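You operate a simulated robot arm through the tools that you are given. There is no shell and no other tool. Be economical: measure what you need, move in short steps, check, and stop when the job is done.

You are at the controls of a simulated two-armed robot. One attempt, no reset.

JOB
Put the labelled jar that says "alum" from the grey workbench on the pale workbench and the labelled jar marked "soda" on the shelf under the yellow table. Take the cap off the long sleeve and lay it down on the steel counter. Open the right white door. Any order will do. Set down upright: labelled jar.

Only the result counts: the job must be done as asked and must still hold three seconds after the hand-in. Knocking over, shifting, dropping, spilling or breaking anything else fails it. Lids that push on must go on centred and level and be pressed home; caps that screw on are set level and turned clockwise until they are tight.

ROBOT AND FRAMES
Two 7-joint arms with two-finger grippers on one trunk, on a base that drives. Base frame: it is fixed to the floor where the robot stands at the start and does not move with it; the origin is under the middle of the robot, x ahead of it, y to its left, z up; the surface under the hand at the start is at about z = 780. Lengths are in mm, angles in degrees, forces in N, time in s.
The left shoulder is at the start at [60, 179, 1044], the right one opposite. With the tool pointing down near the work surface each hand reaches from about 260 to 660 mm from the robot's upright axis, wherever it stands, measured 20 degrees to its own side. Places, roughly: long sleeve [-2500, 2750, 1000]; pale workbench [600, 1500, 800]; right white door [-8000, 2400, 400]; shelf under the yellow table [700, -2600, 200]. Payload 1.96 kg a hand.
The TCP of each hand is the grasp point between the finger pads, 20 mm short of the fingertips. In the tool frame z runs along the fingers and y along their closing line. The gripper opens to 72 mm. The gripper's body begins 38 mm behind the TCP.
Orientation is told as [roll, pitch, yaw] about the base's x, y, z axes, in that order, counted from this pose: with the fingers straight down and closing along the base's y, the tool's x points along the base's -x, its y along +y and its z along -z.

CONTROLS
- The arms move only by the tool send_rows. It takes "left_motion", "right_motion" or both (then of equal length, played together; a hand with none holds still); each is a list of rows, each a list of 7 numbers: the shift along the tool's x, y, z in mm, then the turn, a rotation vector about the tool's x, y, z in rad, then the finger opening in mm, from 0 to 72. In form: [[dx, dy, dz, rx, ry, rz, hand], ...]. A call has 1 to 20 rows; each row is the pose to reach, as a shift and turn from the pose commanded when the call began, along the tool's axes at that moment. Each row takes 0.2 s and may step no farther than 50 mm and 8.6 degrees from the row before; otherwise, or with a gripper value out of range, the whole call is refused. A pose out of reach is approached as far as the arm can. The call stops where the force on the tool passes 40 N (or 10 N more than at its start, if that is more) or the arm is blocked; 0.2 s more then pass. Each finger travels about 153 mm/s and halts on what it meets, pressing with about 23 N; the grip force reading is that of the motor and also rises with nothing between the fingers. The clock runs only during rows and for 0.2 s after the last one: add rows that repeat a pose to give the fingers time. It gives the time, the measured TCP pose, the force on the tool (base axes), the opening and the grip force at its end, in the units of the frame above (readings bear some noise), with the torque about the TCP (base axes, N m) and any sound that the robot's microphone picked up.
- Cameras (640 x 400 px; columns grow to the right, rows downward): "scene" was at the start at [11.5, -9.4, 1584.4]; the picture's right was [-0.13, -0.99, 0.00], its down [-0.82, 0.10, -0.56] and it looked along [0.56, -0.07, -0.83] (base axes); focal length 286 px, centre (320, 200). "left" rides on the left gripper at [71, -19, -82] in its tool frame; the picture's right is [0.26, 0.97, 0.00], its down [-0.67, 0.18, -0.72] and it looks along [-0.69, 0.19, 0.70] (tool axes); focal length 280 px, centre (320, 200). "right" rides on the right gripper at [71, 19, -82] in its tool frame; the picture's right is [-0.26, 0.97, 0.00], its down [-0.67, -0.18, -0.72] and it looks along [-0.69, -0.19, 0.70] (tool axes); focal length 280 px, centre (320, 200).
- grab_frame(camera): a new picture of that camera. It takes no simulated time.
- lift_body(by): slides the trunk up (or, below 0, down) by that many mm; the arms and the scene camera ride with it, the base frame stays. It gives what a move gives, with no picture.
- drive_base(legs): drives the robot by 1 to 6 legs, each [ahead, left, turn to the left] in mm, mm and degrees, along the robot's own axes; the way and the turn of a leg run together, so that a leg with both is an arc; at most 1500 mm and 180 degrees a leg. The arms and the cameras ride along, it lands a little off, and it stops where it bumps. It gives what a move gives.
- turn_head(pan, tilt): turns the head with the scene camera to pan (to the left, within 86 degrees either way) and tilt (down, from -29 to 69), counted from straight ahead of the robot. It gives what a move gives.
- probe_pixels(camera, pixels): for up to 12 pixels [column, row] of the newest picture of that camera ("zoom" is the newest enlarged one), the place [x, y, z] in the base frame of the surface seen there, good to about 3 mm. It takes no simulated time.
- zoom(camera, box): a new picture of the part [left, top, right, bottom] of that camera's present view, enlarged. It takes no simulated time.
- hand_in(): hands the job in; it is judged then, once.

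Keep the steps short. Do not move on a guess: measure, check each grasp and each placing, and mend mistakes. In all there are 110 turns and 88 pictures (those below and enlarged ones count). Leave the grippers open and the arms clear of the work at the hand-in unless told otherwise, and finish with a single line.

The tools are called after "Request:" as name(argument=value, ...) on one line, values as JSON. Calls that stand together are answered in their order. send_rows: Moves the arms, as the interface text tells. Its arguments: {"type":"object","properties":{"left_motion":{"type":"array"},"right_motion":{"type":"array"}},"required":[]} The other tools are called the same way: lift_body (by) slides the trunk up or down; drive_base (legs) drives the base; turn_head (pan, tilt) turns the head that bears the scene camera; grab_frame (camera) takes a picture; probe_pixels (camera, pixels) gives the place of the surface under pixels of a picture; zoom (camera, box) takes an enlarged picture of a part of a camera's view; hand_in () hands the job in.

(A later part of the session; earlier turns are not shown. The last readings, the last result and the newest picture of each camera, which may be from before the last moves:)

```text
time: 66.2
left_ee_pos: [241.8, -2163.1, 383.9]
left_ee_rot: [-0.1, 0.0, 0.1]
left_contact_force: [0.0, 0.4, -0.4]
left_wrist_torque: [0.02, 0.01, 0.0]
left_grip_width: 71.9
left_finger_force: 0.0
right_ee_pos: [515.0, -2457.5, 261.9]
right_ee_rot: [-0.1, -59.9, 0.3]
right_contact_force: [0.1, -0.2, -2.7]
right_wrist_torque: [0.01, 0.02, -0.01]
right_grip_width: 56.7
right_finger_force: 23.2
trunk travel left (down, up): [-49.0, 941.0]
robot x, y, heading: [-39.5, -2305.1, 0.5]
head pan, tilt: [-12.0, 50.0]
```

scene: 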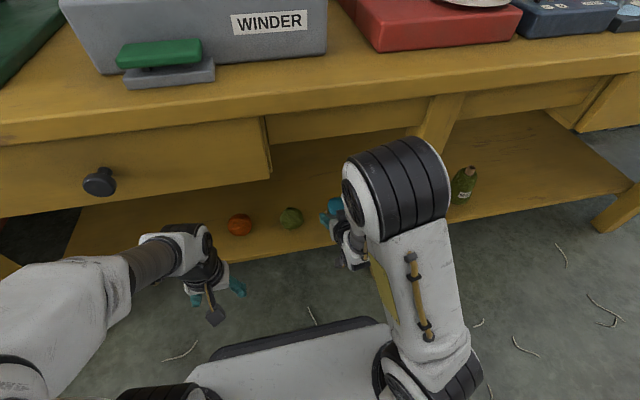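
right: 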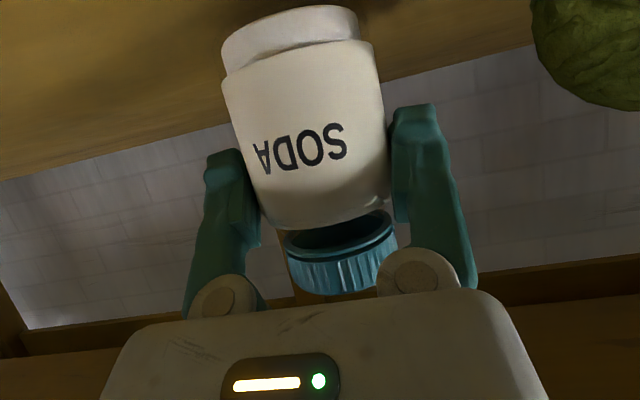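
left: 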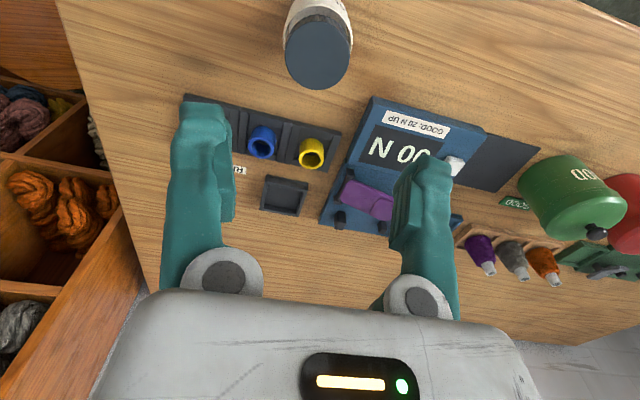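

Request:
send_rows(right_motion=[[1.3, 0, 0.75, 0, 0, 0, 40], [2.2, 0, 1.25, 0, 0, 0, 40], [2.2, 0, 1.25, 0, 0, 0, 40]])

```text
time: 67.0
left_ee_pos: [240.9, -2163.3, 384.6]
left_ee_rot: [0.0, 0.1, 0.1]
left_contact_force: [0.0, -0.1, 0.1]
left_wrist_torque: [-0.04, 0.01, -0.01]
left_grip_width: 72.0
left_finger_force: 0.0
right_ee_pos: [515.7, -2458.3, 258.8]
right_ee_rot: [-0.1, -59.9, 0.3]
right_contact_force: [0.0, -0.3, -1.9]
right_wrist_torque: [0.02, 0.03, 0.03]
right_grip_width: 56.8
right_finger_force: 22.6
trunk travel left (down, up): [-49.0, 941.0]
robot x, y, heading: [-45.2, -2302.0, 0.0]
head pan, tilt: [-12.0, 50.0]
```

Request:
send_rows(right_motion=[[0.6, 0, 0.35, 0, 0, 0, 40], [1.2, 0, 0.7, 0, 0, 0, 40], [1.2, 0, 0.7, 0, 0, 0, 40]])

```text
time: 67.8
left_ee_pos: [241.0, -2162.4, 385.1]
left_ee_rot: [0.0, 0.0, 0.2]
left_contact_force: [0.0, 1.0, 0.2]
left_wrist_torque: [0.03, 0.0, 0.0]
left_grip_width: 71.8
left_finger_force: 0.1
right_ee_pos: [514.5, -2458.3, 256.9]
right_ee_rot: [-0.1, -60.0, 0.2]
right_contact_force: [-0.6, -0.4, 4.2]
right_wrist_torque: [0.1, -0.13, 0.0]
right_grip_width: 57.1
right_finger_force: 22.6
trunk travel left (down, up): [-49.0, 941.0]
robot x, y, heading: [-43.8, -2301.8, 0.4]
head pan, tilt: [-12.0, 50.0]
```

Contact at +4.2 N. I'll open, then back out along the tool axis.

Request:
send_rows(right_motion=[[0, 0, 0, 0, 0, 0, 57], [0, 0, 0, 0, 0, 0, 72], [0, 0, 0, 0, 0, 0, 72], [0, 0, -10, 0, 0, 0, 72], [0, 0, -30, 0, 0, 0, 72], [0, 0, -60, 0, 0, 0, 72], [0, 0, -90, 0, 0, 0, 72], [0, 0, -110, 0, 0, 0, 72]])

Request:
grab_frame(camera="right")

```text
time: 69.6
left_ee_pos: [242.0, -2162.8, 383.8]
left_ee_rot: [0.0, 0.0, 0.2]
left_contact_force: [-1.6, 0.1, 0.6]
left_wrist_torque: [-0.01, -0.01, -0.03]
left_grip_width: 72.1
left_finger_force: 0.0
right_ee_pos: [418.2, -2457.3, 311.6]
right_ee_rot: [0.0, -60.1, 0.3]
right_contact_force: [-0.5, 1.2, -0.6]
right_wrist_torque: [0.0, -0.01, 0.02]
right_grip_width: 71.7
right_finger_force: 0.1
trunk travel left (down, up): [-49.0, 941.0]
robot x, y, heading: [-42.5, -2301.1, 0.2]
head pan, tilt: [-12.0, 50.0]
```

```text
59 pictures are left
```

right: 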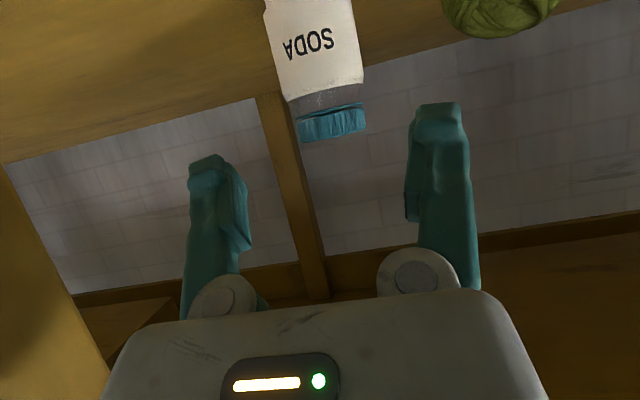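

SODA stands upright on the shelf. I'll back out, raise the trunk, turn left to face +y, and look ahead.

Request:
drive_base(legs=[[-500, 0, 0], [0, 0, 90]])

Request:
lift_body(by=400)

Request:
lift_body(by=240)

Request:
turn_head(pan=15, tilt=10)

Request:
grab_frame(camera="scene")

```text
time: 76.2
left_ee_pos: [-668.9, -2019.2, 384.6]
left_ee_rot: [0.0, 0.0, 88.4]
left_contact_force: [-0.7, 0.9, 0.1]
left_wrist_torque: [0.03, -0.02, 0.0]
left_grip_width: 72.1
left_finger_force: 0.0
right_ee_pos: [-367.8, -1852.9, 310.8]
right_ee_rot: [-0.1, -59.9, 88.4]
right_contact_force: [0.2, 0.2, -0.1]
right_wrist_torque: [0.01, 0.03, 0.01]
right_grip_width: 72.0
right_finger_force: 0.1
trunk travel left (down, up): [-49.0, 941.0]
robot x, y, heading: [-537.1, -2304.3, 88.5]
head pan, tilt: [-12.0, 50.0]
```

```text
time: 80.0
left_ee_pos: [-668.3, -2020.1, 784.0]
left_ee_rot: [0.1, 0.0, 88.4]
left_contact_force: [0.1, 0.0, -0.9]
left_wrist_torque: [-0.05, -0.02, 0.01]
left_grip_width: 72.2
left_finger_force: 0.0
right_ee_pos: [-367.8, -1851.0, 710.3]
right_ee_rot: [-0.1, -60.1, 88.4]
right_contact_force: [-0.6, 0.5, 0.6]
right_wrist_torque: [-0.01, 0.0, -0.01]
right_grip_width: 71.7
right_finger_force: 0.0
trunk travel left (down, up): [-449.0, 541.0]
robot x, y, heading: [-538.3, -2307.4, 88.4]
head pan, tilt: [-12.0, 50.0]
```

```text
time: 82.5
left_ee_pos: [-668.7, -2019.3, 1024.5]
left_ee_rot: [0.0, 0.0, 88.3]
left_contact_force: [0.5, 0.7, 0.9]
left_wrist_torque: [0.03, -0.03, -0.02]
left_grip_width: 71.6
left_finger_force: 0.1
right_ee_pos: [-369.5, -1852.4, 949.9]
right_ee_rot: [-0.1, -60.0, 88.5]
right_contact_force: [-0.1, -0.4, 0.6]
right_wrist_torque: [0.01, 0.03, 0.01]
right_grip_width: 72.1
right_finger_force: 0.0
trunk travel left (down, up): [-689.0, 301.0]
robot x, y, heading: [-538.9, -2308.8, 88.3]
head pan, tilt: [-12.0, 50.0]
```

```text
time: 83.6
left_ee_pos: [-668.3, -2019.0, 1025.4]
left_ee_rot: [0.1, 0.0, 88.3]
left_contact_force: [0.4, 0.4, -0.7]
left_wrist_torque: [-0.01, 0.01, 0.02]
left_grip_width: 71.9
left_finger_force: 0.1
right_ee_pos: [-368.8, -1852.2, 949.6]
right_ee_rot: [-0.2, -60.0, 88.4]
right_contact_force: [-0.3, 0.8, -1.3]
right_wrist_torque: [0.01, 0.01, -0.01]
right_grip_width: 71.8
right_finger_force: 0.1
trunk travel left (down, up): [-689.0, 301.0]
robot x, y, heading: [-535.9, -2308.3, 88.2]
head pan, tilt: [15.0, 10.0]
```

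```text
58 pictures are left
```

scene: 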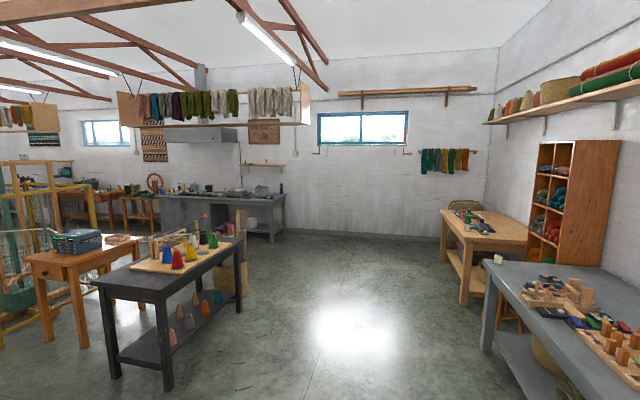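

Request:
probe_pixels(camera="scene", pixels=[[282, 210], [240, 245], [172, 390], [245, 300], [170, 205], [270, 240], [160, 210], [243, 262], [215, 200], [437, 260]])

Request:
zoom(camera="scene", box=[90, 160, 300, 290])

```text
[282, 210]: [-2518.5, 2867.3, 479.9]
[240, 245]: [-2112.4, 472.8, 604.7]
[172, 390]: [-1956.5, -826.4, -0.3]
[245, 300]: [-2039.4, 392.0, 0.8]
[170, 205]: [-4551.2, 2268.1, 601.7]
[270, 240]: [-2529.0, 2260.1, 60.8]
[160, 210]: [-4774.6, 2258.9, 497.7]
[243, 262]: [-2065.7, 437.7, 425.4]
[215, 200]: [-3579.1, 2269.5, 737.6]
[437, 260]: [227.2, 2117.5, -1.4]
```

```text
3.05 times, centred on (195, 225) of scene
```

zoom: 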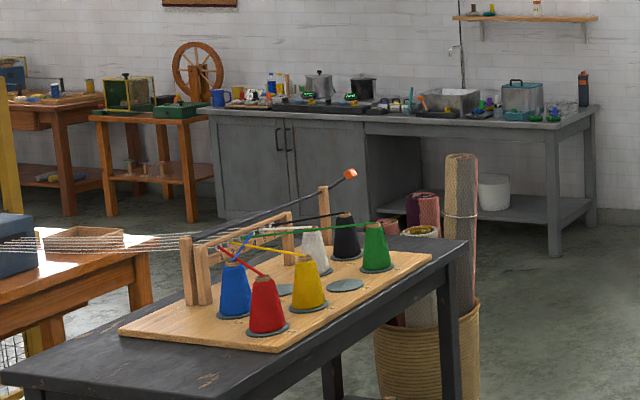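

The steel counter is along the far (+y) wall, right end at x≈-2500. The dark capped item at zoom (584,88) is likely the sleeve. I'll drive up the free aisle, then turn to face the counter's right end.

Request:
drive_base(legs=[[1500, 0, 1.8], [1500, 0, 0], [1500, 0, 0], [250, 0, 0], [0, 0, 90], [700, 0, 0]])

Request:
turn_head(pan=0, tilt=25)

Request:
grab_frame(camera="scene")

```text
time: 107.7
left_ee_pos: [-622.7, 2740.3, 1025.7]
left_ee_rot: [0.0, -0.2, 98.4]
left_contact_force: [0.0, 0.2, 0.1]
left_wrist_torque: [-0.01, -0.02, 0.02]
left_grip_width: 71.8
left_finger_force: 0.0
right_ee_pos: [-350.5, 2954.6, 949.8]
right_ee_rot: [-0.4, -59.4, 97.7]
right_contact_force: [6.3, -13.5, 8.3]
right_wrist_torque: [0.17, -0.36, -0.73]
right_grip_width: 72.4
right_finger_force: 0.0
trunk travel left (down, up): [-689.0, 301.0]
robot x, y, heading: [-443.8, 2478.6, 98.2]
head pan, tilt: [15.0, 10.0]
stopped in leg 5: the force on the tool passed its limit at 67 N (the readings are from after the stop); the commanded pose is now the measured one
```

```text
time: 108.4
left_ee_pos: [-622.1, 2740.5, 1025.5]
left_ee_rot: [0.0, -0.2, 98.4]
left_contact_force: [-1.1, -0.4, 0.6]
left_wrist_torque: [-0.01, 0.01, -0.01]
left_grip_width: 71.9
left_finger_force: 0.2
right_ee_pos: [-350.0, 2955.1, 949.6]
right_ee_rot: [-0.2, -59.5, 97.7]
right_contact_force: [6.0, -15.5, 5.9]
right_wrist_torque: [0.12, -0.26, -0.81]
right_grip_width: 72.2
right_finger_force: 0.1
trunk travel left (down, up): [-689.0, 301.0]
robot x, y, heading: [-443.6, 2484.9, 98.6]
head pan, tilt: [0.0, 25.0]
```

```text
56 pictures are left
```

scene: 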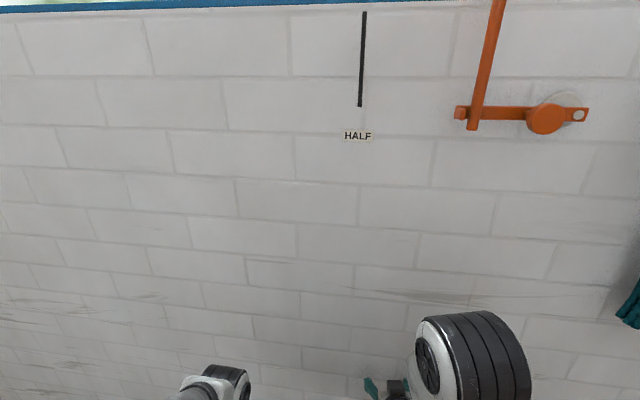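

The right hand touched the bare wall while turning (I went too far in y), and nothing else was hit. I'll back off, turn, then proceed.

Request:
drive_base(legs=[[-400, 0, 0], [0, 0, 81.5], [700, 0, 0]])

Request:
turn_head(pan=-15, tilt=25)

Request:
grab_frame(camera="scene")

```text
time: 117.8
left_ee_pos: [-1377.1, 1966.4, 1025.1]
left_ee_rot: [0.0, -0.1, 179.1]
left_contact_force: [0.1, 0.0, 0.2]
left_wrist_torque: [0.01, 0.02, 0.0]
left_grip_width: 71.9
left_finger_force: 0.1
right_ee_pos: [-1544.4, 2268.3, 948.3]
right_ee_rot: [-0.3, -59.2, 178.6]
right_contact_force: [-0.2, 0.6, 0.3]
right_wrist_torque: [-0.02, 0.0, -0.02]
right_grip_width: 71.9
right_finger_force: 0.0
trunk travel left (down, up): [-689.0, 301.0]
robot x, y, heading: [-1092.5, 2099.4, 179.0]
head pan, tilt: [0.0, 25.0]
```

```text
time: 118.6
left_ee_pos: [-1378.1, 1965.9, 1025.6]
left_ee_rot: [0.1, 0.0, 179.1]
left_contact_force: [0.4, -0.4, 0.6]
left_wrist_torque: [0.0, -0.04, 0.03]
left_grip_width: 71.7
left_finger_force: 0.1
right_ee_pos: [-1544.6, 2266.9, 949.1]
right_ee_rot: [-0.3, -59.3, 178.6]
right_contact_force: [0.1, 0.5, -1.0]
right_wrist_torque: [0.01, -0.01, 0.01]
right_grip_width: 71.9
right_finger_force: 0.1
trunk travel left (down, up): [-689.0, 301.0]
robot x, y, heading: [-1092.2, 2099.3, 179.0]
head pan, tilt: [-15.0, 25.0]
```

```text
55 pictures are left
```

scene: 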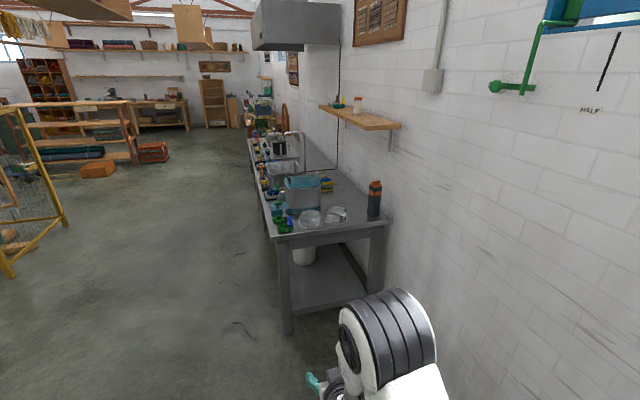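

The sleeve stands at the counter's near right corner, scene (375,198). I'll measure it.

Request:
zoom(camera="scene", box=[255, 160, 415, 260])

Request:
probe_pixels(camera="scene", pixels=[[375, 184], [375, 200], [373, 212], [388, 222], [280, 235], [330, 230], [350, 200], [310, 217], [338, 213], [375, 190], [367, 190], [381, 190]])

```text
4.00 times, centred on (335, 210) of scene
```

zoom: 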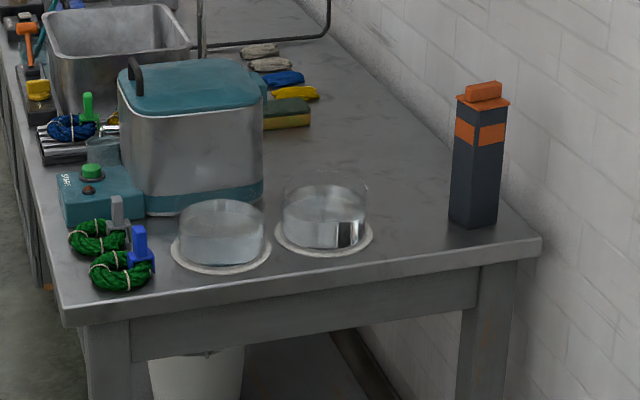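

```text
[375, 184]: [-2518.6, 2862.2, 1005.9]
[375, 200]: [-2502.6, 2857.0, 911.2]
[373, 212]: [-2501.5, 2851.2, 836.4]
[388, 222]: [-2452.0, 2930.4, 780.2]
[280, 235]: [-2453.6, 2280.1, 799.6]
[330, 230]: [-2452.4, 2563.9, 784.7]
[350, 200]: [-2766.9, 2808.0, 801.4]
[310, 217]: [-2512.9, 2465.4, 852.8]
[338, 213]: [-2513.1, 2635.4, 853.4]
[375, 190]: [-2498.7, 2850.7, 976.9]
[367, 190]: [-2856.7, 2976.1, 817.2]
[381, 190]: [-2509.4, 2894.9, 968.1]
```

The sleeve is a roughly 50 mm square prism at about (-2525,2868), counter z≈803, top ≈1000 with an orange cap, and the wall at y≈2980. I'll raise the trunk and come nearer for a view from above.

Request:
lift_body(by=250)

Request:
drive_base(legs=[[600, -350, 1], [200, -130, 0]])

Request:
turn_head(pan=-30, tilt=45)

Request:
grab_frame(camera="scene")

```text
time: 121.2
left_ee_pos: [-1377.4, 1965.7, 1274.4]
left_ee_rot: [0.0, 0.1, 179.1]
left_contact_force: [0.2, -0.4, 0.1]
left_wrist_torque: [-0.01, 0.0, 0.02]
left_grip_width: 72.2
left_finger_force: 0.0
right_ee_pos: [-1545.8, 2266.9, 1198.9]
right_ee_rot: [-0.3, -59.4, 178.6]
right_contact_force: [-0.2, 0.1, -0.9]
right_wrist_torque: [0.01, 0.02, 0.02]
right_grip_width: 72.2
right_finger_force: 0.0
trunk travel left (down, up): [-939.0, 51.0]
robot x, y, heading: [-1092.2, 2099.0, 179.3]
head pan, tilt: [-15.0, 25.0]
```

```text
time: 126.3
left_ee_pos: [-2161.0, 2454.9, 1274.7]
left_ee_rot: [-0.1, -0.1, 179.6]
left_contact_force: [-0.8, 0.1, -0.8]
left_wrist_torque: [0.01, 0.05, 0.02]
left_grip_width: 72.0
left_finger_force: 0.1
right_ee_pos: [-2331.0, 2756.8, 1199.3]
right_ee_rot: [-0.4, -59.3, 179.3]
right_contact_force: [-0.1, -0.3, -0.3]
right_wrist_torque: [0.02, 0.02, -0.03]
right_grip_width: 71.7
right_finger_force: 0.1
trunk travel left (down, up): [-939.0, 51.0]
robot x, y, heading: [-1875.2, 2596.2, 179.6]
head pan, tilt: [-15.0, 25.0]
```

```text
time: 127.2
left_ee_pos: [-2163.6, 2458.2, 1275.2]
left_ee_rot: [0.0, 0.0, 179.6]
left_contact_force: [-0.3, -0.1, 0.1]
left_wrist_torque: [0.0, -0.01, 0.01]
left_grip_width: 71.8
left_finger_force: 0.1
right_ee_pos: [-2333.3, 2757.3, 1197.7]
right_ee_rot: [-0.2, -59.3, 179.0]
right_contact_force: [0.3, -0.3, -0.5]
right_wrist_torque: [-0.02, 0.02, -0.01]
right_grip_width: 71.9
right_finger_force: 0.0
trunk travel left (down, up): [-939.0, 51.0]
robot x, y, heading: [-1878.6, 2590.6, 179.7]
head pan, tilt: [-30.0, 45.0]
```

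```text
53 pictures are left
```

scene: 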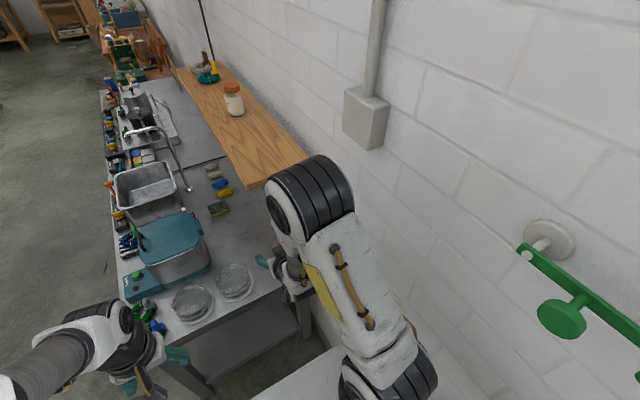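

Request:
grab_frame(camera="right")

Request:
probe_pixels(camera="scene", pixels=[[263, 183], [310, 160], [400, 220], [420, 345], [315, 185], [295, 180], [236, 270], [160, 325]])

```text
52 pictures are left
```

right: 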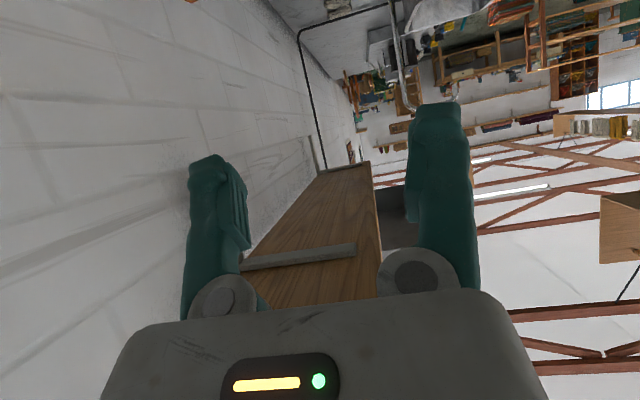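

```text
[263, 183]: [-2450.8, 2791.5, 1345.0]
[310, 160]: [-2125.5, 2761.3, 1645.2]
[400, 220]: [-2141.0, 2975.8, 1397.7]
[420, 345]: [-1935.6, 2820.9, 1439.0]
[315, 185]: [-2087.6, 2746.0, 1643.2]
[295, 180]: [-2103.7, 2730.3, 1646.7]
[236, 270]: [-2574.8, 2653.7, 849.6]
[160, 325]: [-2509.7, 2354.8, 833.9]
```

There's a wall shelf over the sleeve at z≈1345, so I need to come in from the side. I'll tilt the right hand to about 30° so its camera sees the sleeve, and lower the trunk 120.

Request:
lift_body(by=-120)

Request:
send_rows(right_motion=[[0, 0, 0, 0, 0.13, 0, 72], [0, 0, 0, 0, 0.26, 0, 72], [0, 0, 0, 0, 0.39, 0, 72], [0, 0, 0, 0, 0.52, 0, 72], [0, 0, 0, 0, 0.52, 0, 72]])

Request:
grab_frame(camera="right")

```text
time: 128.7
left_ee_pos: [-2161.3, 2457.9, 1155.7]
left_ee_rot: [0.0, 0.0, 179.6]
left_contact_force: [-0.6, 0.2, -0.7]
left_wrist_torque: [0.02, -0.01, 0.01]
left_grip_width: 72.2
left_finger_force: 0.0
right_ee_pos: [-2332.5, 2757.6, 1078.2]
right_ee_rot: [-0.3, -59.3, 179.1]
right_contact_force: [0.7, 0.7, -0.8]
right_wrist_torque: [-0.04, 0.0, -0.02]
right_grip_width: 71.8
right_finger_force: 0.0
trunk travel left (down, up): [-819.0, 171.0]
robot x, y, heading: [-1877.6, 2594.9, 179.5]
head pan, tilt: [-30.0, 45.0]
```

```text
time: 129.9
left_ee_pos: [-2161.3, 2456.7, 1155.0]
left_ee_rot: [0.0, 0.0, 179.6]
left_contact_force: [0.4, -0.8, 0.3]
left_wrist_torque: [0.0, 0.02, 0.01]
left_grip_width: 71.9
left_finger_force: 0.0
right_ee_pos: [-2332.5, 2757.6, 1079.1]
right_ee_rot: [-0.2, -29.5, 178.9]
right_contact_force: [-0.1, 0.7, -0.1]
right_wrist_torque: [-0.03, -0.02, 0.0]
right_grip_width: 71.8
right_finger_force: 0.1
trunk travel left (down, up): [-819.0, 171.0]
robot x, y, heading: [-1878.0, 2594.6, 179.7]
head pan, tilt: [-30.0, 45.0]
```

```text
51 pictures are left
```

right: 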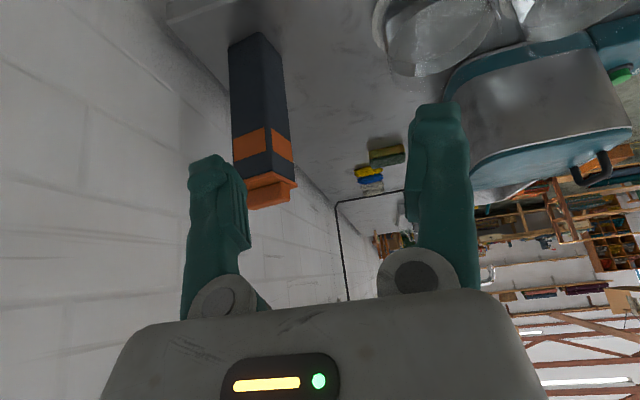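

Request:
zoom(camera="right", box=[190, 20, 350, 220])

Request:
probe_pixels(camera="right", pixels=[[257, 158], [283, 145], [262, 192], [285, 186], [250, 195], [277, 181], [250, 175], [246, 90], [275, 85], [295, 183], [252, 208], [238, 120]])

```text
2.00 times, centred on (270, 120) of right
```

zoom: 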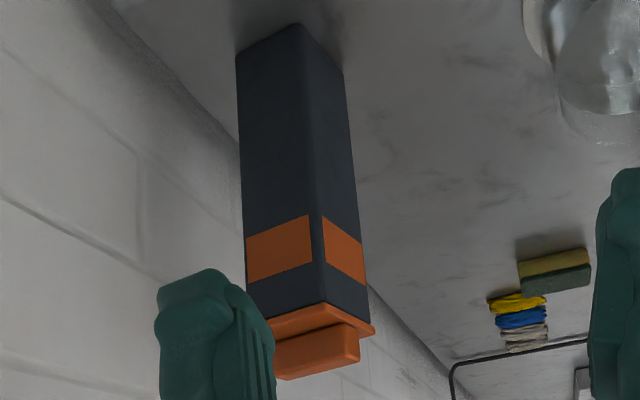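

```text
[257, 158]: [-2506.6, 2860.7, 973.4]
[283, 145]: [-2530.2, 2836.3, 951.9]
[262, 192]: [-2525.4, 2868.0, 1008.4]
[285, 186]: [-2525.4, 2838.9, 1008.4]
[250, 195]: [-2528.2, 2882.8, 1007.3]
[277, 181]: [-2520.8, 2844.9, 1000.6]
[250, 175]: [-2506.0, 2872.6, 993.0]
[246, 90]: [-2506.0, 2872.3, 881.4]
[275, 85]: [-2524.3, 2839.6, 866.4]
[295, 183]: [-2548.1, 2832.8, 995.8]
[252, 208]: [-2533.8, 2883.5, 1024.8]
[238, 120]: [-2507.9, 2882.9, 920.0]
```

The sleeve's cross-section spans x≈-2506…-2556 and y≈2838…2887. The cap flange top is ≈1000 and its bar handle reaches ≈1025. I'll bring the right hand to a 60° pre-grasp at about (-2446,2862,1067).

Request:
send_rows(right_motion=[[-18, -21, 13, 0, -0.104, 0, 72], [-37, -42, 26, 0, -0.208, 0, 72], [-56, -63, 40, 0, -0.312, 0, 72], [-75, -84, 53, 0, -0.416, 0, 72], [-93, -105, 66, 0, -0.52, 0, 72], [-93, -105, 66, 0, -0.52, 0, 72]])

Request:
turn_head(pan=-30, tilt=40)

Request:
grab_frame(camera="right")

Request:
grab_frame(camera="scene")

```text
time: 131.3
left_ee_pos: [-2161.6, 2457.8, 1154.4]
left_ee_rot: [0.0, -0.1, 179.7]
left_contact_force: [-0.3, -0.5, 0.7]
left_wrist_torque: [-0.02, 0.0, -0.01]
left_grip_width: 72.0
left_finger_force: 0.1
right_ee_pos: [-2443.6, 2863.5, 1067.6]
right_ee_rot: [-0.3, -59.4, 179.1]
right_contact_force: [-0.4, -0.6, 1.0]
right_wrist_torque: [0.02, 0.0, 0.01]
right_grip_width: 72.2
right_finger_force: 0.0
trunk travel left (down, up): [-819.0, 171.0]
robot x, y, heading: [-1875.2, 2592.4, 179.4]
head pan, tilt: [-30.0, 45.0]
```

```text
time: 131.9
left_ee_pos: [-2162.7, 2457.2, 1154.1]
left_ee_rot: [0.0, 0.0, 179.6]
left_contact_force: [0.0, -1.0, 0.0]
left_wrist_torque: [-0.01, 0.02, 0.01]
left_grip_width: 71.9
left_finger_force: 0.0
right_ee_pos: [-2443.6, 2864.1, 1067.9]
right_ee_rot: [-0.2, -59.4, 179.1]
right_contact_force: [-0.2, -0.5, 0.7]
right_wrist_torque: [-0.01, 0.0, 0.03]
right_grip_width: 72.0
right_finger_force: 0.0
trunk travel left (down, up): [-819.0, 171.0]
robot x, y, heading: [-1880.2, 2592.6, 179.8]
head pan, tilt: [-30.0, 40.0]
```

```text
49 pictures are left
```

right: 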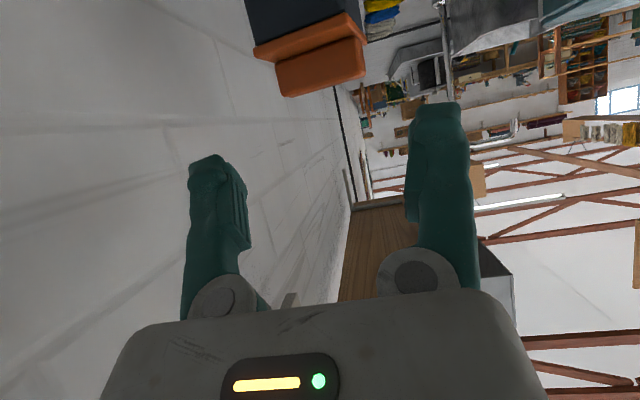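

```text
48 pictures are left
```

scene: 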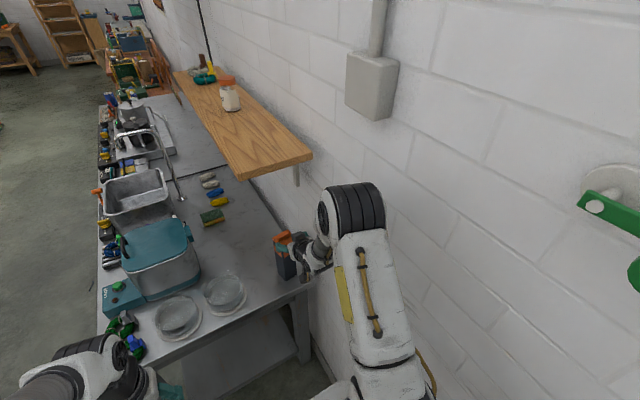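

Request:
probe_pixels(camera="right", pixels=[[322, 68], [284, 84], [362, 62], [300, 64], [328, 88], [322, 50], [350, 50], [270, 50], [358, 30]])

Request:
zoom(camera="scene", box=[220, 190, 380, 290])

Request:
probe_pixels(camera="zoom", pixels=[[240, 180], [255, 190], [225, 188], [290, 165]])

Request:
probe_pixels(camera="scene", pixels=[[238, 172], [308, 157], [395, 215], [350, 230]])

```text
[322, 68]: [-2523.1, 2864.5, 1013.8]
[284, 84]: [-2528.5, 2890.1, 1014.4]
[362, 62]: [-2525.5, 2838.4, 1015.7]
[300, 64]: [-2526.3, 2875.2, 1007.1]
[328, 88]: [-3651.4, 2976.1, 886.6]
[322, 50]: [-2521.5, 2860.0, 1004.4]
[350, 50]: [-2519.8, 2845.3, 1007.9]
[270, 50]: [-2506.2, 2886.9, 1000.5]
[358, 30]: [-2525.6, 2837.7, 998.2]
```

```text
4.00 times, centred on (300, 240) of scene
```

zoom: 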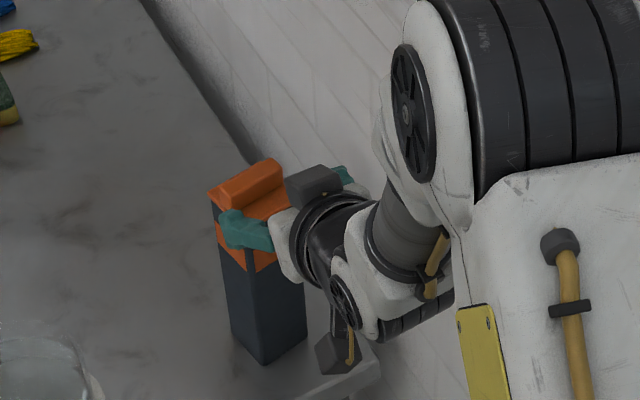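

```text
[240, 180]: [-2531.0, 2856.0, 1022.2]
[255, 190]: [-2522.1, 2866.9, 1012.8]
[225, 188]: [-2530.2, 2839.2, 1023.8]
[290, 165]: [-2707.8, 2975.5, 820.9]
```

```text
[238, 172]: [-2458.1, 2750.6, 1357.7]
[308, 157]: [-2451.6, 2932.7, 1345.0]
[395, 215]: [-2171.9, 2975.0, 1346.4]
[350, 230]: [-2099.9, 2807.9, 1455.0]
```

The handle spans y 2838–2890 and z 1000–1023, with its front at x -2523. I'll advance 90 mm along the fingers to straddle it.

Request:
send_rows(right_motion=[[0, 1, 30, 0, 0, 0, 72], [0, 1, 55, 0, 0, 0, 72], [0, 1, 75, 0, 0, 0, 72], [0, 1, 90, 0, 0, 0, 72], [0, 1, 90, 0, 0, 0, 72]])

Request:
grab_frame(camera="right")

Request:
zoom(camera="scene", box=[220, 190, 380, 290])

```text
time: 133.1
left_ee_pos: [-2161.7, 2457.2, 1154.7]
left_ee_rot: [0.0, -0.1, 179.6]
left_contact_force: [0.2, -0.2, 0.2]
left_wrist_torque: [-0.01, -0.03, -0.01]
left_grip_width: 72.1
left_finger_force: 0.0
right_ee_pos: [-2521.9, 2865.9, 1021.7]
right_ee_rot: [-0.3, -59.2, 179.1]
right_contact_force: [0.6, -0.2, 0.2]
right_wrist_torque: [0.05, -0.01, 0.0]
right_grip_width: 71.6
right_finger_force: 0.1
trunk travel left (down, up): [-819.0, 171.0]
robot x, y, heading: [-1880.4, 2595.3, 179.5]
head pan, tilt: [-30.0, 40.0]
```

```text
46 pictures are left
```

right: 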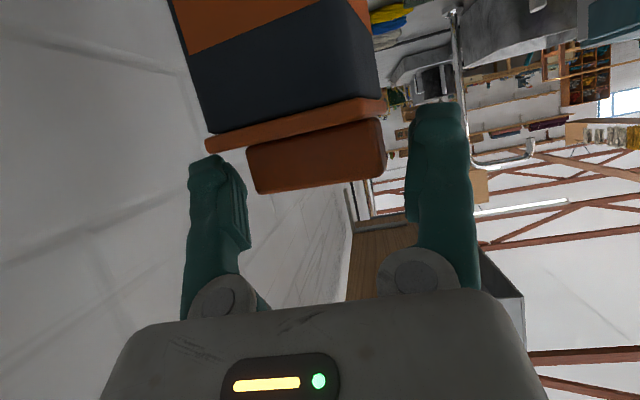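

```text
4.00 times, centred on (300, 240) of scene
```

zoom: 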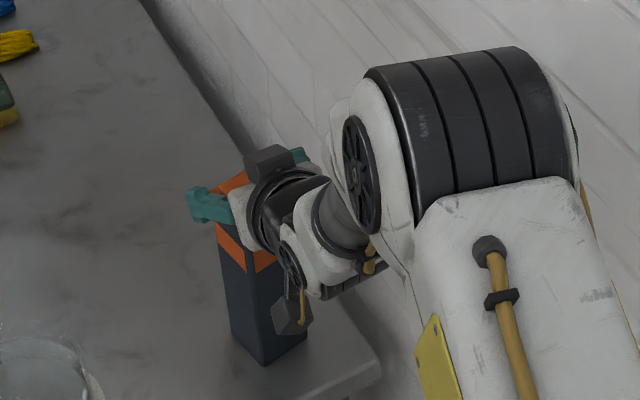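

The handle is centred between the pads. I'll close gently and check.

Request:
send_rows(right_motion=[[0, 0, 0, 0, 0, 0, 60], [0, 0, 0, 0, 0, 0, 50], [0, 0, 0, 0, 0, 0, 40], [0, 0, 0, 0, 0, 0, 40]])

Request:
grab_frame(camera="right")

```text
time: 134.1
left_ee_pos: [-2162.1, 2457.1, 1154.8]
left_ee_rot: [0.0, -0.1, 179.7]
left_contact_force: [0.4, -0.1, 0.2]
left_wrist_torque: [-0.02, 0.01, 0.01]
left_grip_width: 72.2
left_finger_force: 0.1
right_ee_pos: [-2523.4, 2864.6, 1020.7]
right_ee_rot: [-0.4, -59.3, 179.0]
right_contact_force: [-0.1, 0.9, 0.2]
right_wrist_torque: [0.04, 0.02, 0.0]
right_grip_width: 56.3
right_finger_force: 22.9
trunk travel left (down, up): [-819.0, 171.0]
robot x, y, heading: [-1878.8, 2594.2, 179.9]
head pan, tilt: [-30.0, 40.0]
```

```text
44 pictures are left
```

right: 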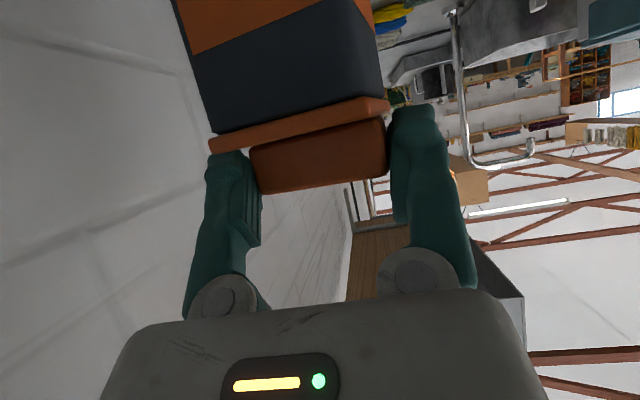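

Gripped at 56 mm with no disturbing force. I'll pull up 6 mm slowly and read the force.

Request:
send_rows(right_motion=[[-1.7, 0, -1, 0, 0, 0, 40], [-3.4, 0, -2, 0, 0, 0, 40], [-5.1, 0, -3, 0, 0, 0, 40], [-5.1, 0, -3, 0, 0, 0, 40]])

Request:
grab_frame(camera="right")

```text
time: 135.1
left_ee_pos: [-2161.4, 2457.3, 1154.7]
left_ee_rot: [0.0, 0.0, 179.6]
left_contact_force: [-0.4, 0.4, -1.0]
left_wrist_torque: [0.01, 0.04, -0.03]
left_grip_width: 72.1
left_finger_force: 0.1
right_ee_pos: [-2520.9, 2864.9, 1027.9]
right_ee_rot: [-0.2, -59.3, 179.1]
right_contact_force: [0.5, -0.6, -2.1]
right_wrist_torque: [-0.03, 0.0, 0.0]
right_grip_width: 56.0
right_finger_force: 23.2
trunk travel left (down, up): [-819.0, 171.0]
robot x, y, heading: [-1878.7, 2591.3, 179.7]
head pan, tilt: [-30.0, 40.0]
```

```text
43 pictures are left
```

right: 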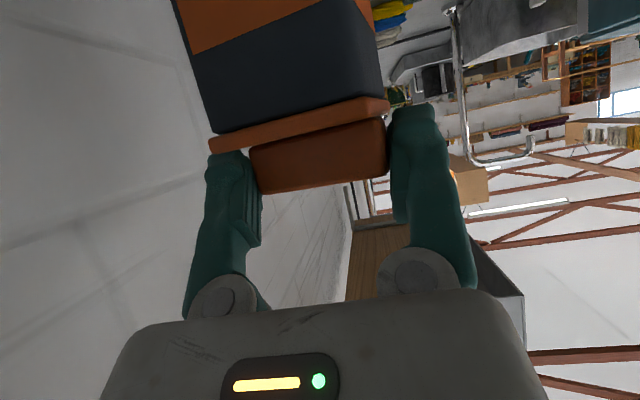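

The force is only -2 N, yet the view hasn't changed below the flange. I need to see whether the sleeve itself rose.

Request:
zoom(camera="scene", box=[240, 210, 340, 300])

Request:
grab_frame(camera="left")

```text
4.44 times, centred on (290, 255) of scene
```

zoom: 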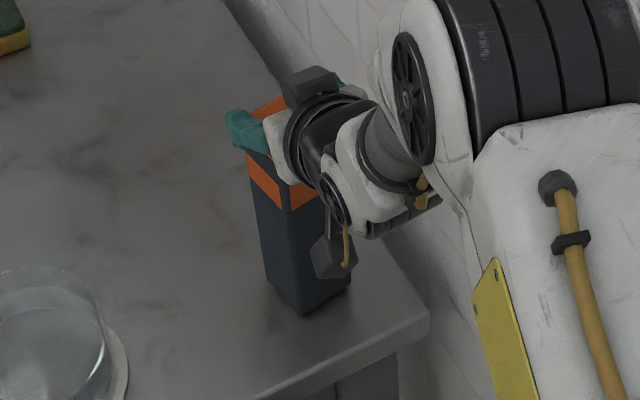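

```text
41 pictures are left
```

left: 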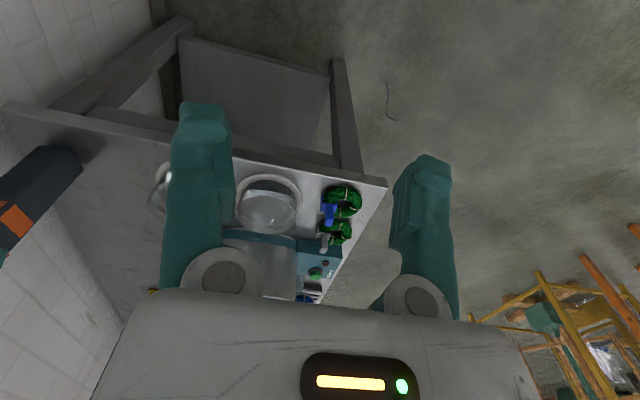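

Request:
zoom(camera="left", box=[0, 120, 128, 280])

Request:
probe_pixels(camera="left", pixels=[[74, 165], [68, 172], [60, 160], [15, 222], [30, 205]])

Request:
probe_pixels(camera="right", pixels=[[250, 20], [290, 65], [320, 155], [215, 20], [300, 122]])

```text
2.50 times, centred on (64, 200) of left
```

zoom: 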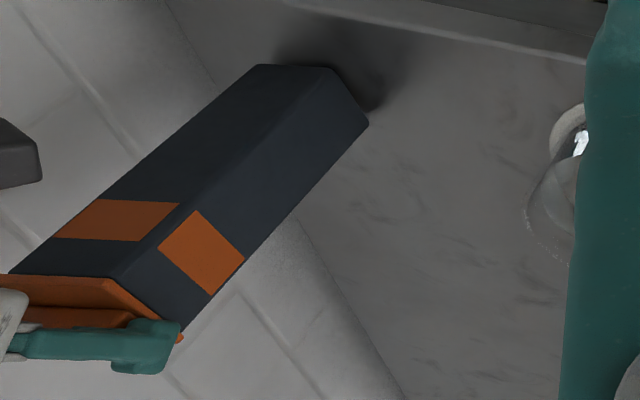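

```text
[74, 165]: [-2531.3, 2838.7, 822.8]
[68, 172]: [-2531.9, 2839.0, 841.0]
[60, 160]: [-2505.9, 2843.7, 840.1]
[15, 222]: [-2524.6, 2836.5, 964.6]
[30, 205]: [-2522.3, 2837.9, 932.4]
```

```text
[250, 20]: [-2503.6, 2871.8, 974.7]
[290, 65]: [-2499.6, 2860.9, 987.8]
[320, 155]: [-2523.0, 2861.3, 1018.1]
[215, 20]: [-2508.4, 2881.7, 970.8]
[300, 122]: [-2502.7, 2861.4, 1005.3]
```

The whole light sleeve (~2 N) lifted with the cap, so the cap is a friction fit and the left hand must hold the body. I'll set it back down exactly and check the force.

Request:
send_rows(right_motion=[[1.7, 0, 1, 0, 0, 0, 40], [3.4, 0, 2, 0, 0, 0, 40], [5.1, 0, 3, 0, 0, 0, 40], [5.1, 0, 3, 0, 0, 0, 40]])

```text
time: 136.1
left_ee_pos: [-2161.8, 2456.8, 1156.1]
left_ee_rot: [-0.1, 0.0, 179.7]
left_contact_force: [-0.1, 0.0, 0.7]
left_wrist_torque: [0.06, -0.01, -0.01]
left_grip_width: 72.2
left_finger_force: 0.1
right_ee_pos: [-2522.7, 2865.5, 1021.2]
right_ee_rot: [-0.3, -59.3, 179.1]
right_contact_force: [1.3, 0.0, -2.1]
right_wrist_torque: [0.04, 0.0, 0.02]
right_grip_width: 56.1
right_finger_force: 23.0
trunk travel left (down, up): [-819.0, 171.0]
robot x, y, heading: [-1878.9, 2594.7, 179.5]
head pan, tilt: [-30.0, 40.0]
```

Request:
send_rows(right_motion=[[0.4, 0, 0.25, 0, 0, 0, 40], [0.8, 0, 0.5, 0, 0, 0, 40], [0.8, 0, 0.5, 0, 0, 0, 40]])

```text
time: 136.9
left_ee_pos: [-2161.2, 2455.6, 1154.0]
left_ee_rot: [0.0, 0.0, 179.6]
left_contact_force: [0.3, -0.6, 0.4]
left_wrist_torque: [0.02, 0.0, 0.0]
left_grip_width: 71.9
left_finger_force: 0.2
right_ee_pos: [-2521.9, 2865.3, 1021.4]
right_ee_rot: [-0.3, -59.3, 179.2]
right_contact_force: [0.7, -0.1, 0.0]
right_wrist_torque: [-0.01, -0.03, 0.0]
right_grip_width: 55.9
right_finger_force: 23.1
trunk travel left (down, up): [-819.0, 171.0]
robot x, y, heading: [-1874.2, 2596.1, 179.7]
head pan, tilt: [-30.0, 40.0]
heard: snap
```

The sleeve is seated again at 0 N. I'll release, back off along the fingers, and draw the right hand in so I can reposition the base for two-handed work.

Request:
send_rows(right_motion=[[0, 0, 0, 0, 0, 0, 60], [0, 0, 0, 0, 0, 0, 72], [0, 0, -15, 0, 0, 0, 72], [0, 0, -45, 0, 0, 0, 72], [0, 0, -90, 0, 0, 0, 72], [8, 35, -115, 0, 0, 0, 72], [15, 75, -135, 0, 0, 0, 72], [22, 110, -160, 0, 0, 0, 72], [30, 150, -184, 0, 0, 0, 72], [30, 150, -184, 0, 0, 0, 72]])

Request:
lift_body(by=100)

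Request:
drive_base(legs=[[150, 0, -18]])

Request:
turn_head(pan=-5, tilt=50)

Request:
grab_frame(camera="scene")

```text
time: 139.1
left_ee_pos: [-2161.6, 2458.7, 1155.4]
left_ee_rot: [0.0, 0.0, 179.6]
left_contact_force: [0.3, 0.0, -0.4]
left_wrist_torque: [-0.06, -0.03, -0.04]
left_grip_width: 71.9
left_finger_force: 0.1
right_ee_pos: [-2350.0, 2713.2, 1086.9]
right_ee_rot: [-0.3, -59.2, 179.1]
right_contact_force: [0.5, -0.4, 0.1]
right_wrist_torque: [0.01, -0.03, 0.04]
right_grip_width: 71.8
right_finger_force: 0.0
trunk travel left (down, up): [-819.0, 171.0]
robot x, y, heading: [-1878.2, 2598.2, 179.8]
head pan, tilt: [-30.0, 40.0]
heard: snap
```

```text
time: 140.4
left_ee_pos: [-2162.9, 2456.6, 1255.2]
left_ee_rot: [0.1, 0.0, 179.6]
left_contact_force: [0.6, 0.1, 0.0]
left_wrist_torque: [0.01, -0.01, 0.01]
left_grip_width: 71.8
left_finger_force: 0.1
right_ee_pos: [-2350.9, 2712.0, 1187.0]
right_ee_rot: [-0.3, -59.3, 179.2]
right_contact_force: [-0.7, 0.1, 1.3]
right_wrist_torque: [0.01, 0.01, 0.02]
right_grip_width: 72.2
right_finger_force: 0.0
trunk travel left (down, up): [-919.0, 71.0]
robot x, y, heading: [-1877.2, 2594.1, 179.4]
head pan, tilt: [-30.0, 40.0]
```

```text
time: 141.8
left_ee_pos: [-2335.0, 2574.1, 1254.3]
left_ee_rot: [0.0, -0.1, 161.8]
left_contact_force: [0.7, -0.1, -0.8]
left_wrist_torque: [0.03, 0.01, 0.0]
left_grip_width: 72.1
left_finger_force: 0.3
right_ee_pos: [-2437.6, 2874.3, 1187.8]
right_ee_rot: [-0.3, -59.5, 161.4]
right_contact_force: [0.2, -0.5, 0.1]
right_wrist_torque: [0.0, 0.0, 0.05]
right_grip_width: 72.0
right_finger_force: 0.1
trunk travel left (down, up): [-919.0, 71.0]
robot x, y, heading: [-2023.8, 2618.9, 161.7]
head pan, tilt: [-30.0, 40.0]
```

```text
time: 142.7
left_ee_pos: [-2338.6, 2574.4, 1254.6]
left_ee_rot: [0.0, 0.0, 161.8]
left_contact_force: [0.4, -0.6, -0.5]
left_wrist_torque: [0.02, -0.02, 0.0]
left_grip_width: 72.0
left_finger_force: 0.0
right_ee_pos: [-2441.0, 2875.1, 1186.3]
right_ee_rot: [-0.3, -59.3, 161.2]
right_contact_force: [-0.7, 0.1, -0.1]
right_wrist_torque: [0.02, 0.01, 0.0]
right_grip_width: 72.1
right_finger_force: 0.1
trunk travel left (down, up): [-919.0, 71.0]
robot x, y, heading: [-2025.0, 2616.0, 161.6]
head pan, tilt: [-5.0, 50.0]
```

```text
39 pictures are left
```

scene: 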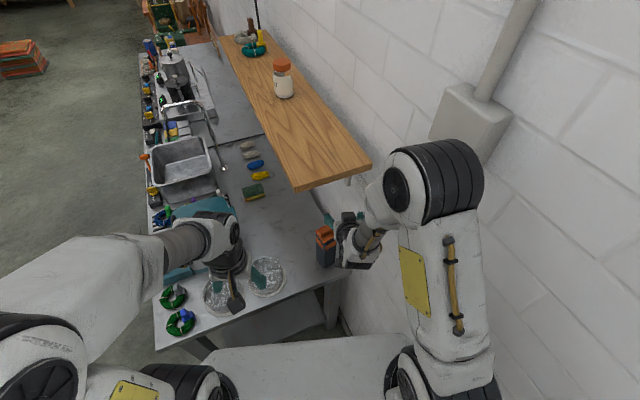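

The base is now at (-2025,2616), heading 161.6. I'll lower the trunk 100 and swing the left hand to point toward +y, tilted 60°, stopping short at about (-2480,2700,1000).

Request:
lift_body(by=-100)

Request:
send_rows(left_motion=[[0, 0, 5, 0.054, -0.075, 0.094, 72], [0, 0, 10, 0.109, -0.15, 0.188, 72], [0, 0, 15, 0.163, -0.226, 0.283, 72], [0, 0, 25, 0.217, -0.301, 0.377, 72], [-10, -5, 40, 0.272, -0.376, 0.471, 72], [-25, -12, 60, 0.326, -0.451, 0.565, 72], [-50, -22, 80, 0.38, -0.526, 0.659, 72], [-75, -33, 100, 0.435, -0.601, 0.753, 72], [-100, -44, 115, 0.489, -0.677, 0.848, 72], [-125, -55, 130, 0.543, -0.752, 0.942, 72], [-150, -66, 143, 0.598, -0.827, 1.036, 72], [-174, -76, 155, 0.652, -0.902, 1.13, 72], [-174, -76, 155, 0.652, -0.902, 1.13, 72]])

Request:
grab_frame(camera="scene")

Request:
grab_frame(camera="left")

```text
time: 144.1
left_ee_pos: [-2337.2, 2575.9, 1155.5]
left_ee_rot: [-0.1, 0.0, 161.8]
left_contact_force: [1.2, 0.1, 0.0]
left_wrist_torque: [0.0, -0.02, -0.02]
left_grip_width: 72.0
left_finger_force: 0.1
right_ee_pos: [-2439.9, 2875.0, 1086.1]
right_ee_rot: [-0.4, -59.2, 161.3]
right_contact_force: [0.2, -0.3, 0.6]
right_wrist_torque: [0.0, 0.01, 0.01]
right_grip_width: 72.1
right_finger_force: 0.0
trunk travel left (down, up): [-819.0, 171.0]
robot x, y, heading: [-2025.5, 2613.5, 161.5]
head pan, tilt: [-5.0, 50.0]
```

```text
time: 146.9
left_ee_pos: [-2478.6, 2702.4, 1001.1]
left_ee_rot: [0.2, -60.1, 89.8]
left_contact_force: [-0.2, 0.5, 0.2]
left_wrist_torque: [0.0, 0.02, -0.01]
left_grip_width: 71.9
left_finger_force: 0.1
left hand out of reach, approached as far as the arm can: row 1, 2, 3, 4, 5, 6, 7
right_ee_pos: [-2438.1, 2874.7, 1086.3]
right_ee_rot: [-0.2, -59.4, 161.3]
right_contact_force: [-0.1, -0.1, -0.6]
right_wrist_torque: [-0.02, 0.04, -0.01]
right_grip_width: 71.7
right_finger_force: 0.0
trunk travel left (down, up): [-819.0, 171.0]
robot x, y, heading: [-2025.0, 2617.1, 161.7]
head pan, tilt: [-5.0, 50.0]
```

```text
38 pictures are left
```

scene: 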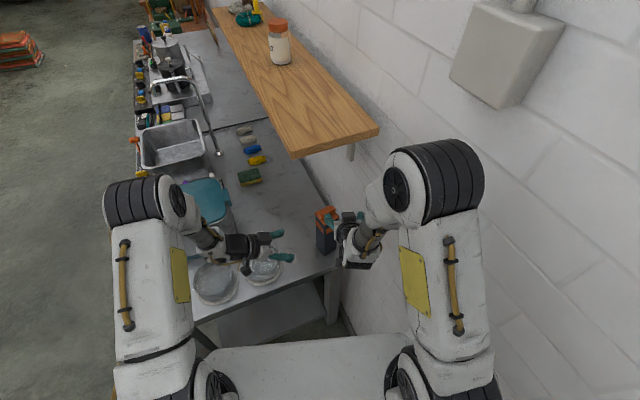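

```text
37 pictures are left
```

left: 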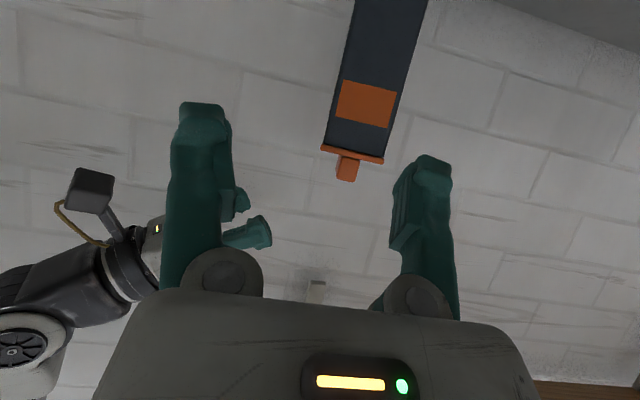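

The left hand now faces the sleeve. I'll measure it.

Request:
probe_pixels(camera="left", pixels=[[370, 90], [345, 90], [404, 90], [328, 135], [388, 135], [340, 168], [357, 172], [348, 172], [390, 40], [330, 146], [376, 158]])

```text
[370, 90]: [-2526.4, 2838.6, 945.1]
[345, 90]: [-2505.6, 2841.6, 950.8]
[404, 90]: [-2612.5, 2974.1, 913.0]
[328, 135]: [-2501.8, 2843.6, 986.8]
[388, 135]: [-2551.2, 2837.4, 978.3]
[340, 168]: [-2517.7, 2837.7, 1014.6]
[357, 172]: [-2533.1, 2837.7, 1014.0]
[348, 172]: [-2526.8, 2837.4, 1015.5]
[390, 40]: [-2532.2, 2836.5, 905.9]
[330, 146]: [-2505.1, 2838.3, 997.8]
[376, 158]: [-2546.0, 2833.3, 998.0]
```

The sleeve centre is x≈-2528, and its near face is y≈2838. The left hand goes to the pre-grasp, then to (-2528,2850,890) around the body.

Request:
send_rows(left_motion=[[5, 16, 20, 0, 0, 0, 72], [11, 33, 45, 0, 0, 0, 72], [22, 49.5, 70, 0, 0, 0, 72], [22, 49.5, 94, 0, 0, 0, 72], [22, 49.5, 94, 0, 0, 0, 72]])

Request:
grab_frame(camera="left")

```text
time: 148.1
left_ee_pos: [-2528.6, 2771.4, 933.0]
left_ee_rot: [0.1, -59.8, 90.0]
left_contact_force: [-0.2, 0.8, 0.1]
left_wrist_torque: [0.02, 0.02, 0.0]
left_grip_width: 72.0
left_finger_force: 0.0
right_ee_pos: [-2439.9, 2874.5, 1087.0]
right_ee_rot: [-0.3, -59.4, 161.3]
right_contact_force: [0.3, -1.1, 1.0]
right_wrist_torque: [0.02, 0.03, 0.03]
right_grip_width: 71.8
right_finger_force: 0.0
trunk travel left (down, up): [-819.0, 171.0]
robot x, y, heading: [-2027.1, 2618.4, 162.2]
head pan, tilt: [-5.0, 50.0]
```

```text
36 pictures are left
```

left: 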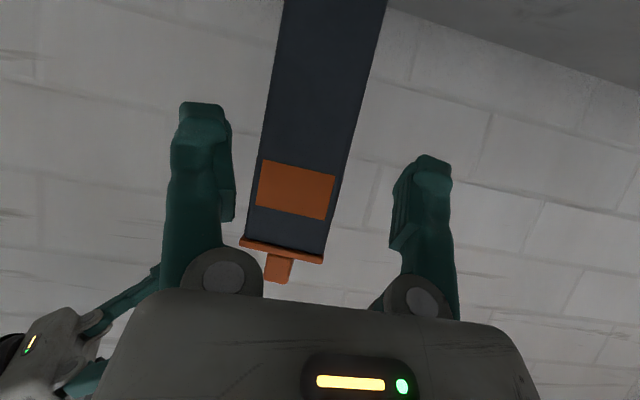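

Aligned, so I'll advance 88 mm.

Request:
send_rows(left_motion=[[0, 0, 30, 0, 0, 0, 72], [0, 0, 60, 0, 0, 0, 72], [0, 0, 80, 0, 0, 0, 72], [0, 0, 88, 0, 0, 0, 72], [0, 0, 88, 0, 0, 0, 72]])

Request:
grab_frame(camera="left")

```text
time: 148.6
left_ee_pos: [-2534.4, 2800.2, 916.6]
left_ee_rot: [1.1, -59.8, 90.0]
left_contact_force: [9.8, -18.7, 36.6]
left_wrist_torque: [-5.32, -1.03, 0.84]
left_grip_width: 71.9
left_finger_force: 0.1
right_ee_pos: [-2438.0, 2872.1, 1088.9]
right_ee_rot: [-0.4, -59.4, 161.6]
right_contact_force: [-0.8, 0.9, 0.2]
right_wrist_torque: [-0.02, 0.01, -0.01]
right_grip_width: 72.0
right_finger_force: 0.1
trunk travel left (down, up): [-819.0, 171.0]
robot x, y, heading: [-2020.7, 2617.3, 162.0]
head pan, tilt: [-5.0, 50.0]
stopped in row 2 (left hand): the force on the tool passed its limit at 94 N (the readings are from after the stop); the commanded pose is now the measured one
```

```text
35 pictures are left
```

left: 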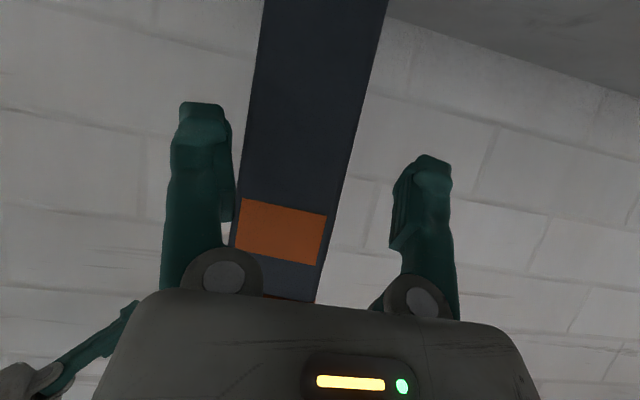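

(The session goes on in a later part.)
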